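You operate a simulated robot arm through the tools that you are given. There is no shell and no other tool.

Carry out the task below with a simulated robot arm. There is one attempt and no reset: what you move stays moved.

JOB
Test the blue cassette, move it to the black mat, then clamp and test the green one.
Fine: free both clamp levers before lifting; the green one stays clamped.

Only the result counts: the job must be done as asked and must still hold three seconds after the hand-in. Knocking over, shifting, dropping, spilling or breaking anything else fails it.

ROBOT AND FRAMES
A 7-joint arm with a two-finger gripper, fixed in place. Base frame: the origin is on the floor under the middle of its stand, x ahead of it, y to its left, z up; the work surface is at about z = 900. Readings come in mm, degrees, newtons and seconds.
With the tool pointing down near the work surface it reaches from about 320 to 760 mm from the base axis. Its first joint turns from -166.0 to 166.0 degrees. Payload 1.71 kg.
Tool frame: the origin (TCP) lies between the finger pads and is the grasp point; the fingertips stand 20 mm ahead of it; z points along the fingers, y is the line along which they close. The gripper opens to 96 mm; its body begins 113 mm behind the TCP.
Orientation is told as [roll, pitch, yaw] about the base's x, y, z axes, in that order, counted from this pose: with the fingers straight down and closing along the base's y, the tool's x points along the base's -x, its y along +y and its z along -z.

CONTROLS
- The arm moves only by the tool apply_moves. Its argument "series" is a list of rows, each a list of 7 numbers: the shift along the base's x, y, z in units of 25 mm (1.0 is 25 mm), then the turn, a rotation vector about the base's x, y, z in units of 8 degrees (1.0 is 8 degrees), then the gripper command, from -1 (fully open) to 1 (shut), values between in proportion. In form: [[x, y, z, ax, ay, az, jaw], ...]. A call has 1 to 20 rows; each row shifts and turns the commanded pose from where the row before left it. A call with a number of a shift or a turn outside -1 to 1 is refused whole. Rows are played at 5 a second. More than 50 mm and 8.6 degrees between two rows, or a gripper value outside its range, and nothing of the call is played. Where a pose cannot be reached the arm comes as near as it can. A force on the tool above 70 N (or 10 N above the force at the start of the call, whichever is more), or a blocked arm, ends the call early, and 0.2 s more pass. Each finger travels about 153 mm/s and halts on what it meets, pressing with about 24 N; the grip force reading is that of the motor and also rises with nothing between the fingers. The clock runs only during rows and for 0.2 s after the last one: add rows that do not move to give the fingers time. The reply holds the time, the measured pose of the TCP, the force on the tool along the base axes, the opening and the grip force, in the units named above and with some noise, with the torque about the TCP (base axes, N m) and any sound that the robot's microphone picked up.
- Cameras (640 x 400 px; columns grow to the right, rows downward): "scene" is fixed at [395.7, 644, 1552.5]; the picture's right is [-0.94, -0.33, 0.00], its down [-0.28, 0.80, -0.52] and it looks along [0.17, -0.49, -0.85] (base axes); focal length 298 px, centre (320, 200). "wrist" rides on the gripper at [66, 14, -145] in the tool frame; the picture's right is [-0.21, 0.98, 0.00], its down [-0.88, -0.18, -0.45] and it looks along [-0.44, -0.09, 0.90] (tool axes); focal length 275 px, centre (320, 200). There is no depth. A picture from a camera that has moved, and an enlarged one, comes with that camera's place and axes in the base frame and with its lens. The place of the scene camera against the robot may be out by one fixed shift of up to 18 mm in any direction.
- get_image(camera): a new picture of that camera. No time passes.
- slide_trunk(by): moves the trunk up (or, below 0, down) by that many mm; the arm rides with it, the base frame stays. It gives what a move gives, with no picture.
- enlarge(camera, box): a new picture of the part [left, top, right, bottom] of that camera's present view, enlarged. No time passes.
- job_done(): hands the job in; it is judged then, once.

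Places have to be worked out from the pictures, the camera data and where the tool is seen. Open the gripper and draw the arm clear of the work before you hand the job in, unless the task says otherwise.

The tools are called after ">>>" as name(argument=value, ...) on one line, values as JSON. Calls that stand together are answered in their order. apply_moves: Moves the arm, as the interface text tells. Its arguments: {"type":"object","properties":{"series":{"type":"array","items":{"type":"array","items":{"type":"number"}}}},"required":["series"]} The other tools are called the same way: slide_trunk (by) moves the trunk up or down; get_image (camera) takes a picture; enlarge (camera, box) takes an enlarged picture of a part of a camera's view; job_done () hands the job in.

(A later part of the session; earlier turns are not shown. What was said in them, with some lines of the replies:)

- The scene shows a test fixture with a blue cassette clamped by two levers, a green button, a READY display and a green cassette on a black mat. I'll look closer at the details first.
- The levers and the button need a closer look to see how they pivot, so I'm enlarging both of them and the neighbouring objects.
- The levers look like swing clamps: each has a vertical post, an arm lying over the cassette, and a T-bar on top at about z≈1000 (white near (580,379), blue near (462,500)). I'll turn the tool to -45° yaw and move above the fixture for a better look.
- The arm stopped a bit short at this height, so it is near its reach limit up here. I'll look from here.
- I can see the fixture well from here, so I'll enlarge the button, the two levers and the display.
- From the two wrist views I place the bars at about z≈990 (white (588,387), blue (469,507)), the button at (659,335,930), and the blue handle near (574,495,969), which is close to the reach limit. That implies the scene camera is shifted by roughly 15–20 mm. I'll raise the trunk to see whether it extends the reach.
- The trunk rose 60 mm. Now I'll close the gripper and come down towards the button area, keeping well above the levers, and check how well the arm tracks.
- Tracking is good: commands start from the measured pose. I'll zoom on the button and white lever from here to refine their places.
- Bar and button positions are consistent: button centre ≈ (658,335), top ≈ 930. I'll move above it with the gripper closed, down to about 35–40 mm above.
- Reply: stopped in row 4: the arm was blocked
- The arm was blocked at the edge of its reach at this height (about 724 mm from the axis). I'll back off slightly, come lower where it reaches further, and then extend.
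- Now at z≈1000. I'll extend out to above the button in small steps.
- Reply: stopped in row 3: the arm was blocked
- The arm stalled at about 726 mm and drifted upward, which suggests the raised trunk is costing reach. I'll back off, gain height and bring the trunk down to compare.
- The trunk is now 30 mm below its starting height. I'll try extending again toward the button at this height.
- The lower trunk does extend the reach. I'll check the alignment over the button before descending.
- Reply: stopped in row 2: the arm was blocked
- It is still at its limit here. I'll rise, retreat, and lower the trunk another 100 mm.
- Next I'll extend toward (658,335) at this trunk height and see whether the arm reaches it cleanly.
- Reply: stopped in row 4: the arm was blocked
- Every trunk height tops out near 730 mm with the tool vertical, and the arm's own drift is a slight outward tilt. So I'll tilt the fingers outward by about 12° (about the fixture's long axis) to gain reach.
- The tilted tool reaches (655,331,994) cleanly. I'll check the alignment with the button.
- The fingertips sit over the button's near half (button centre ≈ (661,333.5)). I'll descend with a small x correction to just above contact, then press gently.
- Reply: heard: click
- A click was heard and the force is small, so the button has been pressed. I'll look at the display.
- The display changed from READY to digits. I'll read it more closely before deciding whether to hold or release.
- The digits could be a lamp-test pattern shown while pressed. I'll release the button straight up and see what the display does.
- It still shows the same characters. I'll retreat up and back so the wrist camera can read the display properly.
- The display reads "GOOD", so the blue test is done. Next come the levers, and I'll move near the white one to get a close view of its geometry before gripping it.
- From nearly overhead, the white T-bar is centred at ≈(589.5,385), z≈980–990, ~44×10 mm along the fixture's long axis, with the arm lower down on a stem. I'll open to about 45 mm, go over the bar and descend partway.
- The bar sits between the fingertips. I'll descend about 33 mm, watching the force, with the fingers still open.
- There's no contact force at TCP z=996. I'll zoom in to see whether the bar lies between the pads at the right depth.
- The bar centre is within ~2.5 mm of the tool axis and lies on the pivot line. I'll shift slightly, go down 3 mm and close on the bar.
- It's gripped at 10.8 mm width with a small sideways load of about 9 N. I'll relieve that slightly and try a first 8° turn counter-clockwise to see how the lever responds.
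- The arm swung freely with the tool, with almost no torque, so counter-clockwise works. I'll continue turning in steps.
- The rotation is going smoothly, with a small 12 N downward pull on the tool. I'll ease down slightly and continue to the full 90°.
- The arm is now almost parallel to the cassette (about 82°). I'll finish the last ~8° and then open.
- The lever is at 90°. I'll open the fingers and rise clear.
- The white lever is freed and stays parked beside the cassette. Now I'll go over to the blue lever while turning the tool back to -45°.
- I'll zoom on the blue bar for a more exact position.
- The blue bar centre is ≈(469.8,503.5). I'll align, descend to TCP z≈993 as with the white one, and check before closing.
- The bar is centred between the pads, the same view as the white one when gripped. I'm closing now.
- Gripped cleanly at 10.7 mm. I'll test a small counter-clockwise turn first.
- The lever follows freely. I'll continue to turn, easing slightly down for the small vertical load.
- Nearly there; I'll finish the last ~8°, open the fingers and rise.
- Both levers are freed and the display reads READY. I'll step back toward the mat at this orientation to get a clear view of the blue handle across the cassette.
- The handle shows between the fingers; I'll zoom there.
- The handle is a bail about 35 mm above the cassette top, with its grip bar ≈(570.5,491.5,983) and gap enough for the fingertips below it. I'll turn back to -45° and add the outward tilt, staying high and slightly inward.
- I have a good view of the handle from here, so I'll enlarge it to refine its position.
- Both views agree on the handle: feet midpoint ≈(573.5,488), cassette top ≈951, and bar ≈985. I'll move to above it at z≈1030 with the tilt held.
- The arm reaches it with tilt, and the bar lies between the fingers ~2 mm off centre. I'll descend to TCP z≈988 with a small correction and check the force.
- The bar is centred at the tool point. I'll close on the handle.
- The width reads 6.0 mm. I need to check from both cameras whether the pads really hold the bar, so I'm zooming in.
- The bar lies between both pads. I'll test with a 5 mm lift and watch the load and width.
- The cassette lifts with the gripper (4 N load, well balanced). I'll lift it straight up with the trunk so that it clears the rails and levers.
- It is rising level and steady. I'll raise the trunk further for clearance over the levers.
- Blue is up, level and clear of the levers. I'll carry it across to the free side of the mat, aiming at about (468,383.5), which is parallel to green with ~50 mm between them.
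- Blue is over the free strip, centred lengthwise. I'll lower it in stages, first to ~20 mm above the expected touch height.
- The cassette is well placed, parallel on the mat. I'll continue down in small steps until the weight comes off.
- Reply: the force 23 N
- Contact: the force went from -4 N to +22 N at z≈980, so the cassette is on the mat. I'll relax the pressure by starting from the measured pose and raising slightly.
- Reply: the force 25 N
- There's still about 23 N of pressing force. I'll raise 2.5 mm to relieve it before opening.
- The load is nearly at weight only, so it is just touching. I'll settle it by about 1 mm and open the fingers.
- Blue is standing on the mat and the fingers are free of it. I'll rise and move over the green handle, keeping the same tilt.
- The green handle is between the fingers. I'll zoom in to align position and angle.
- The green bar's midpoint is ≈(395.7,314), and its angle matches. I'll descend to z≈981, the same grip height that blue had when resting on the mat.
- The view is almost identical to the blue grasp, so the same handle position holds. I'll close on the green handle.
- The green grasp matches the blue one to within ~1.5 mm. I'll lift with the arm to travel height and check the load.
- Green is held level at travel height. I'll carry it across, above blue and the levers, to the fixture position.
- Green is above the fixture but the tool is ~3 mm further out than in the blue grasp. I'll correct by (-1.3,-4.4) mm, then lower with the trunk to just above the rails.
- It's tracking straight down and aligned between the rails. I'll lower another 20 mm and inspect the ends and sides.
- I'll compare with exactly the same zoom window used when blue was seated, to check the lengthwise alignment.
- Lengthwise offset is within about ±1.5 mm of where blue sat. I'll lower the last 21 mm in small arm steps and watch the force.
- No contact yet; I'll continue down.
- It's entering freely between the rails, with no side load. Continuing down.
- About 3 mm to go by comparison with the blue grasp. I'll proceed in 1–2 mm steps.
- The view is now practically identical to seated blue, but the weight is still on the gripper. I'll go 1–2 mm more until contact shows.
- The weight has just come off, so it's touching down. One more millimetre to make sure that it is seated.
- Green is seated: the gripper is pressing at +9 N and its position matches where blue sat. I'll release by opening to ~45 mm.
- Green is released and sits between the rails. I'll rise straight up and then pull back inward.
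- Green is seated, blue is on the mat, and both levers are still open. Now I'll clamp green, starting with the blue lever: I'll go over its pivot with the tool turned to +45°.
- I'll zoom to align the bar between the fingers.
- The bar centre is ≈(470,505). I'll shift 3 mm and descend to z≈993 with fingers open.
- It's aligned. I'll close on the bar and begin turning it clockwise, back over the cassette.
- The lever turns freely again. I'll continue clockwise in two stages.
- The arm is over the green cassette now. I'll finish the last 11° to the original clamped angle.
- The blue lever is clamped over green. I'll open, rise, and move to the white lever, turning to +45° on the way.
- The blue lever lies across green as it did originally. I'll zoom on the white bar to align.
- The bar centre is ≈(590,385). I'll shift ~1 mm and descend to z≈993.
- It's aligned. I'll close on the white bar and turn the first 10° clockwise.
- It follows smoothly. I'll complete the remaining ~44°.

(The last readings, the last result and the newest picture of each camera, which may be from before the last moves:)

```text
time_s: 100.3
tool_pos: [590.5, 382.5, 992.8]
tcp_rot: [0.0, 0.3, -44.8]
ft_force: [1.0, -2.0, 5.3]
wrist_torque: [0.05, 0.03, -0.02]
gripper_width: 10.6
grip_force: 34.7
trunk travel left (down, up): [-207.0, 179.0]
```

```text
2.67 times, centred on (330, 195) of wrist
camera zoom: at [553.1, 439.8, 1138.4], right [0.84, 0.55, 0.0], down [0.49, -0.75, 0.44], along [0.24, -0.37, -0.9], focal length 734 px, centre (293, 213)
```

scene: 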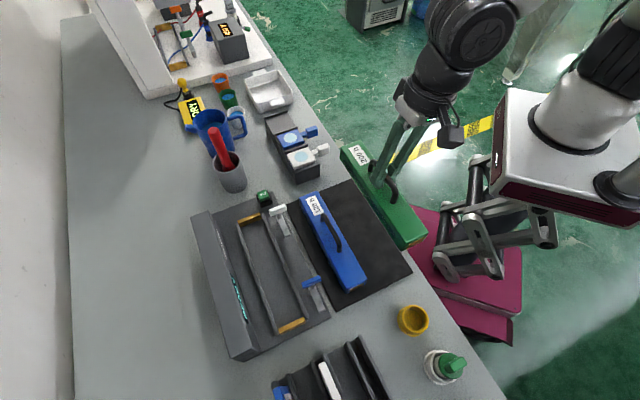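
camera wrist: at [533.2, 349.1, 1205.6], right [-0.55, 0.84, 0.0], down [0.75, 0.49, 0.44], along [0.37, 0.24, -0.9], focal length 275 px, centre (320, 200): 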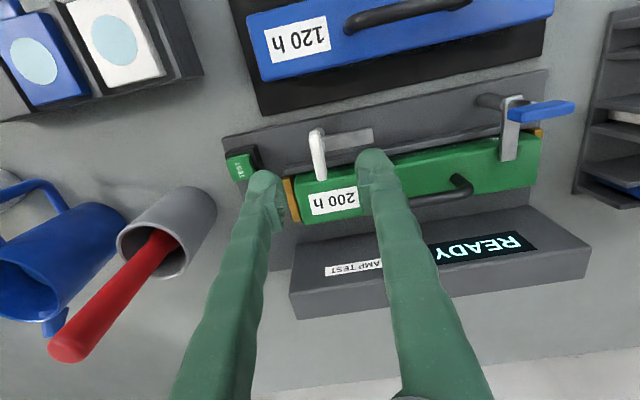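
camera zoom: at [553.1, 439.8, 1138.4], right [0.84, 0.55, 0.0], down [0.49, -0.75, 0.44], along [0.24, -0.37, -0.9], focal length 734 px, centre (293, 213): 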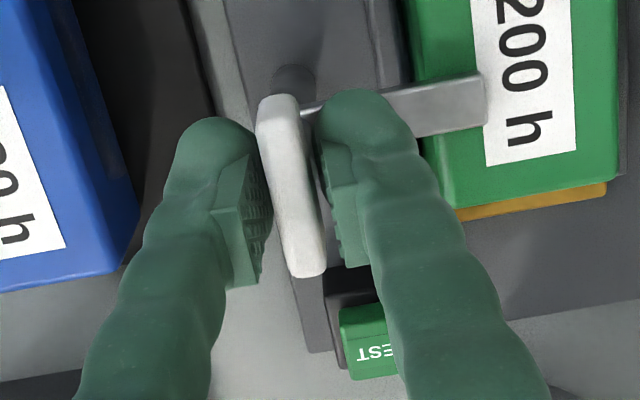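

The view is identical to the original clamped state. I'll open, rise, and inspect both levers before testing.

>>> apply_moves(series=[[0, 0, 0, 0, 0, 0, 0.06], [0, 0, 0, 0, 0, 0, 0.06], [0, 0, 0.7, 0, 0, 0, 0.06], [0, 0, 1, 0, 0, 0, 0.06], [0, 0, 1, 0, 0, 0, 0.06], [0, 0, 0, 0, 0, 0, 1], [0, 0, 0, 0, 0, 0, 1]])

>>> get_image(camera="wrist")

>>> enlarge(camera="scene", box=[200, 170, 420, 350])

```text
time_s: 101.9
tool_pos: [589.8, 384.6, 1059.3]
tcp_rot: [-0.1, 0.2, -44.8]
ft_force: [-0.4, -0.7, -0.9]
wrist_torque: [-0.01, -0.01, 0.01]
gripper_width: 0.0
grip_force: 23.8
trunk travel left (down, up): [-207.0, 179.0]
```

```text
taken
camera wrist: at [554.8, 441.6, 1205.4], right [0.84, 0.55, 0.0], down [0.49, -0.75, 0.44], along [0.24, -0.37, -0.9], focal length 275 px, centre (320, 200)
```

wrist: 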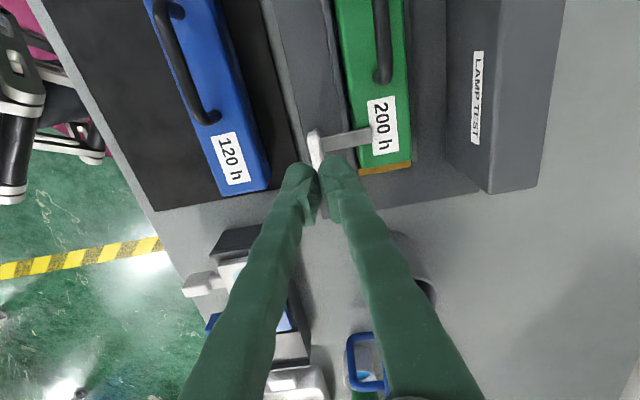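

```text
2.22 times, centred on (310, 260) of scene
camera zoom: at [395.7, 644.0, 1552.5], right [-0.94, -0.33, 0.0], down [-0.28, 0.8, -0.52], along [0.17, -0.49, -0.85], focal length 662 px, centre (342, 67)
```

zoom: 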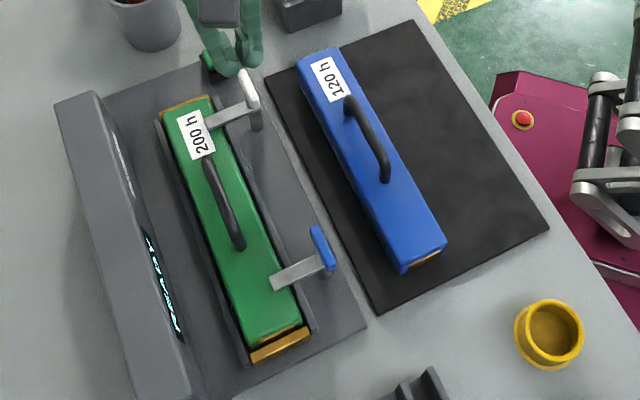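

Both levers are clamped over green exactly as they were over blue. Now I'll go to the TEST button with closed fingers and the 12° tilt.

>>> apply_moves(series=[[0.63, -0.74, -0.2, 0, 0, 0, 1], [0.63, -0.74, -0.3, 0, 0, 0, 1], [0.63, -0.74, -0.4, 0.53, -0.53, 0, 1], [0, 0, 0, 0.53, -0.53, 0, 1], [0.4, 0.06, -0.6, 0, 0, 0, 1], [0.4, 0.06, -0.6, 0, 0, 0, 1], [0, 0, -0.4, 0, 0, 0, 1], [0, 0, 0, 0, 0, 0, 1]])

>>> enlarge(camera="scene", box=[230, 170, 310, 220])

>>> enlarge(camera="wrist", box=[260, 100, 380, 200])

```text
time_s: 103.7
tool_pos: [656.7, 330.2, 996.4]
tcp_rot: [12.0, 0.2, -44.6]
ft_force: [0.1, -0.3, -0.3]
wrist_torque: [0.0, -0.03, 0.01]
gripper_width: 0.0
grip_force: 24.4
trunk travel left (down, up): [-207.0, 179.0]
```

```text
8.00 times, centred on (270, 195) of scene
camera zoom: at [395.7, 644.0, 1552.5], right [-0.94, -0.33, 0.0], down [-0.28, 0.8, -0.52], along [0.17, -0.49, -0.85], focal length 2383 px, centre (720, 240)
```

zoom: 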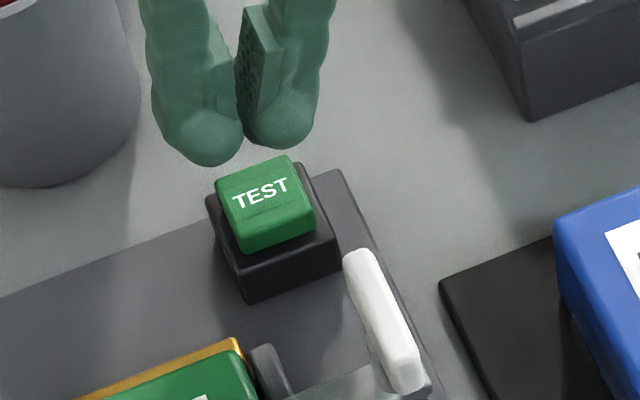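

```text
4.00 times, centred on (320, 150) of wrist
camera zoom: at [598.5, 365.4, 1142.1], right [0.82, 0.54, 0.2], down [0.43, -0.81, 0.4], along [0.38, -0.24, -0.9], focal length 1101 px, centre (320, 400)
```

zoom: 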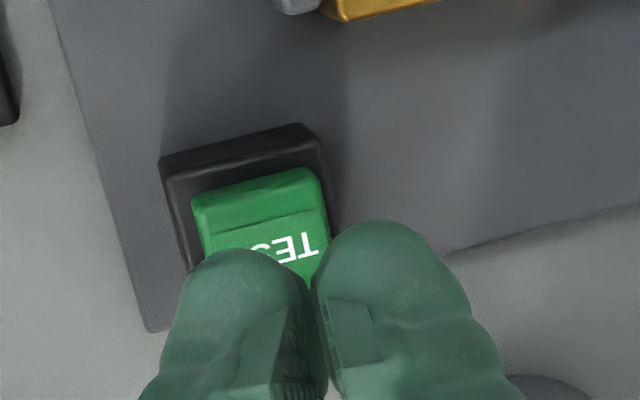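

It's over the button, 3 mm off from the previous press point. I'll correct that and press to the same depth as before.

>>> apply_moves(series=[[0.05, 0.14, -0.5, 0, 0, 0, 1], [0, 0, -0.5, 0, 0, 0, 1], [0, 0, -0.3, 0, 0, 0, 1], [0, 0, -0.15, 0, 0, 0, 1], [0, 0, 0, 0, 0, 0, 1]])

>>> enlarge(camera="scene", box=[225, 265, 305, 340])

```text
time_s: 104.9
tool_pos: [657.7, 333.0, 960.7]
tcp_rot: [11.8, 0.3, -44.7]
ft_force: [0.9, 0.3, 1.1]
wrist_torque: [-0.03, 0.0, 0.0]
gripper_width: 0.2
grip_force: 23.4
trunk travel left (down, up): [-207.0, 179.0]
```

```text
5.33 times, centred on (265, 302) of scene
camera zoom: at [395.7, 644.0, 1552.5], right [-0.94, -0.33, 0.0], down [-0.28, 0.8, -0.52], along [0.17, -0.49, -0.85], focal length 1588 px, centre (613, -347)
```

zoom: 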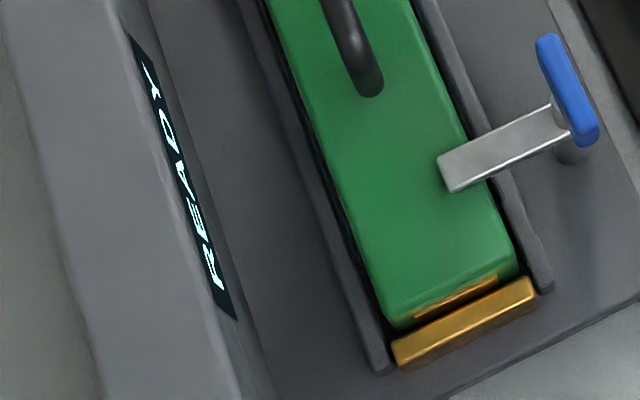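

No click yet, only light contact. I'll press 2 mm more.

>>> apply_moves(series=[[0, 0, -0.08, 0, 0, 0, 1], [0, 0, -0.04, 0, 0, 0, 1], [0, 0, 0, 0, 0, 0, 1]])

>>> enlarge(camera="scene", box=[225, 265, 305, 340])

```text
time_s: 105.7
tool_pos: [658.6, 335.4, 958.8]
tcp_rot: [12.1, 0.1, -44.7]
ft_force: [1.2, -0.7, 3.2]
wrist_torque: [-0.03, -0.01, -0.03]
gripper_width: 0.0
grip_force: 24.2
trunk travel left (down, up): [-207.0, 179.0]
heard: click
```

```text
5.33 times, centred on (265, 302) of scene
camera zoom: at [395.7, 644.0, 1552.5], right [-0.94, -0.33, 0.0], down [-0.28, 0.8, -0.52], along [0.17, -0.49, -0.85], focal length 1588 px, centre (613, -347)
```

zoom: 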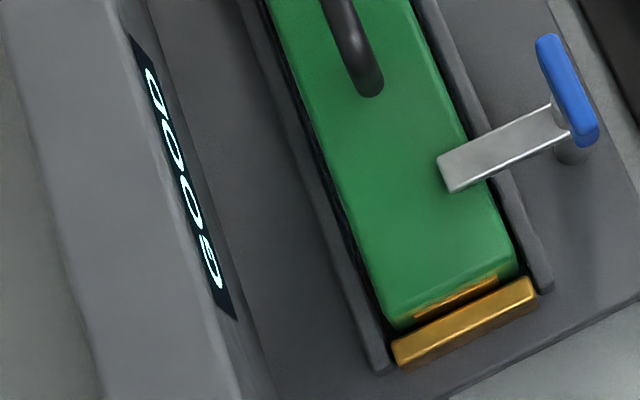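

Click heard and the display shows the same pattern ("GOOD") as for blue. I'll release the button straight up and draw the arm back to read the display.

>>> apply_moves(series=[[0, 0, 0.6, 0, 0, 0, 1], [-0.1, 0, 1, 0, 0, 0, 1], [-0.2, 0, 1, 0, 0, 0, 1], [-0.6, 0, 1, -0.53, 0.53, 0, 1], [-0.8, 0, 1, -0.53, 0.53, 0, 1], [-0.9, 0.3, 0.8, 0, 0, 0, 1], [-0.9, 0.7, 0.6, 0, 0, 0, 1], [-0.9, 0.8, 0.6, 0, 0, 0, 1], [-0.9, 0.8, 0.4, 0, 0, 0, 1], [0, 0, 0, 0, 0, 0, 1]])

>>> get_image(camera="wrist")

>>> get_image(camera="scene")

```text
time_s: 107.9
tool_pos: [528.4, 398.7, 1130.9]
tcp_rot: [-0.1, 0.2, -44.7]
ft_force: [0.5, 0.0, 0.0]
wrist_torque: [0.04, 0.03, 0.04]
gripper_width: 0.2
grip_force: 24.2
trunk travel left (down, up): [-207.0, 179.0]
```

```text
taken
camera wrist: at [492.2, 455.2, 1277.3], right [0.84, 0.55, 0.0], down [0.49, -0.75, 0.44], along [0.24, -0.37, -0.9], focal length 275 px, centre (320, 200)
```

wrist: 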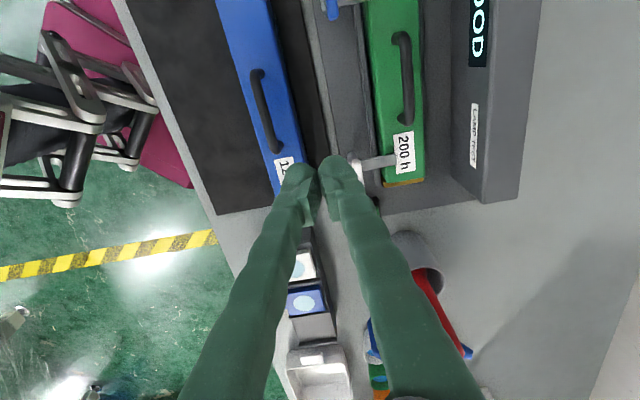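

```text
taken
```

scene: 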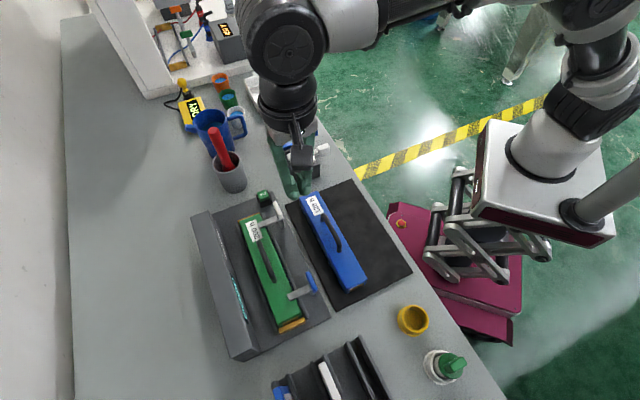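

The display reads "GOOD" for green too. I'll open the gripper and draw the arm up and away from the work.

>>> apply_moves(series=[[-0.6, -0.3, 0.7, 0, 0, 0, 1], [-0.8, -0.5, 0.7, 0, 0, 0, -0.2], [-0.8, -0.6, 0.7, 0, 0, 0, -1], [-0.8, -0.6, 0.6, 0, 0, 0, -1], [-0.8, -0.6, 0.4, 0, 0, 0, -1], [-0.6, -0.6, 0.2, 0, 0, 0, -1], [0, 0, 0, 0, 0, 0, -1], [0, 0, 0, 0, 0, 0, -1]])

>>> get_image(camera="wrist")

>>> get_image(camera="scene")

>>> enlarge(camera="scene", box=[190, 180, 420, 360])

```text
time_s: 109.7
tool_pos: [413.0, 318.4, 1214.5]
tcp_rot: [-0.1, 0.1, -44.7]
ft_force: [-0.2, -0.4, 0.7]
wrist_torque: [0.04, 0.03, 0.02]
gripper_width: 96.1
grip_force: 0.1
trunk travel left (down, up): [-207.0, 179.0]
```

```text
taken
camera wrist: at [377.7, 374.5, 1360.3], right [0.84, 0.55, 0.0], down [0.49, -0.75, 0.44], along [0.24, -0.37, -0.9], focal length 275 px, centre (320, 200)
```

wrist: 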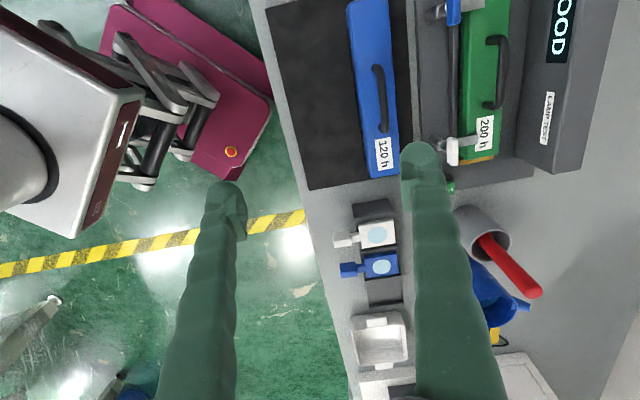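

```text
taken
```

scene: 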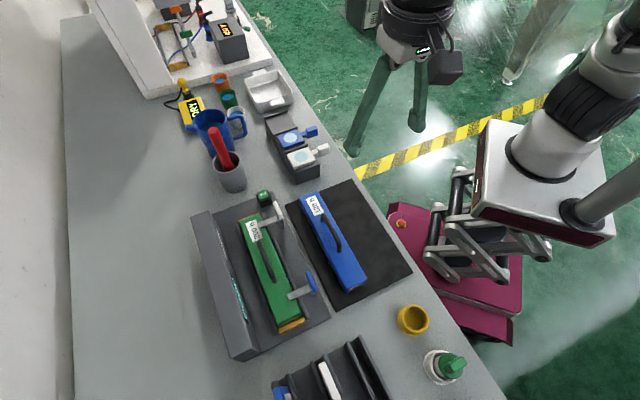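

```text
2.22 times, centred on (305, 270) of scene
camera zoom: at [395.7, 644.0, 1552.5], right [-0.94, -0.33, 0.0], down [-0.28, 0.8, -0.52], along [0.17, -0.49, -0.85], focal length 662 px, centre (353, 44)
```

zoom: 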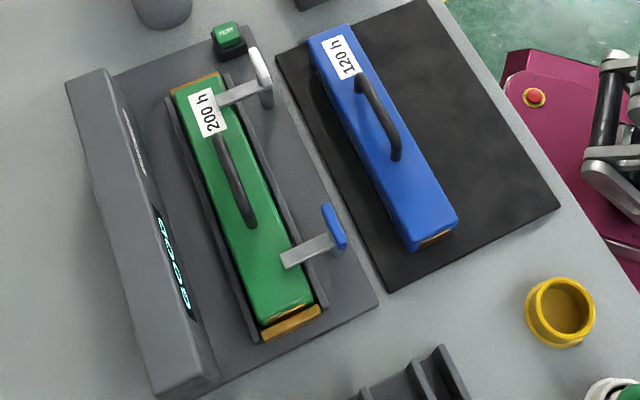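

Final state:
- **Green:** seated in the fixture with both levers clamped across it, and the display reads GOOD.
- **Blue:** tested GOOD earlier and now lies fully on the black mat.
- **Everything else:** undisturbed, with the gripper open and the arm clear.

I'm handing the job in.

>>> job_done()

```text
The job is handed in.
```

The job is done and handed in. Both cassettes tested GOOD.

- **Blue cassette:** I tested it in the fixture while it was clamped and the display read "GOOD". I then freed both levers, lifted it by its handle and set it down on the black mat.
- **Green cassette:** I seated it in the fixture, turned both levers back over it and pressed TEST, and the display read "GOOD" again. It stays clamped.

Before handing in I opened the gripper and drew the arm clear. The last camera views showed nothing else moved.
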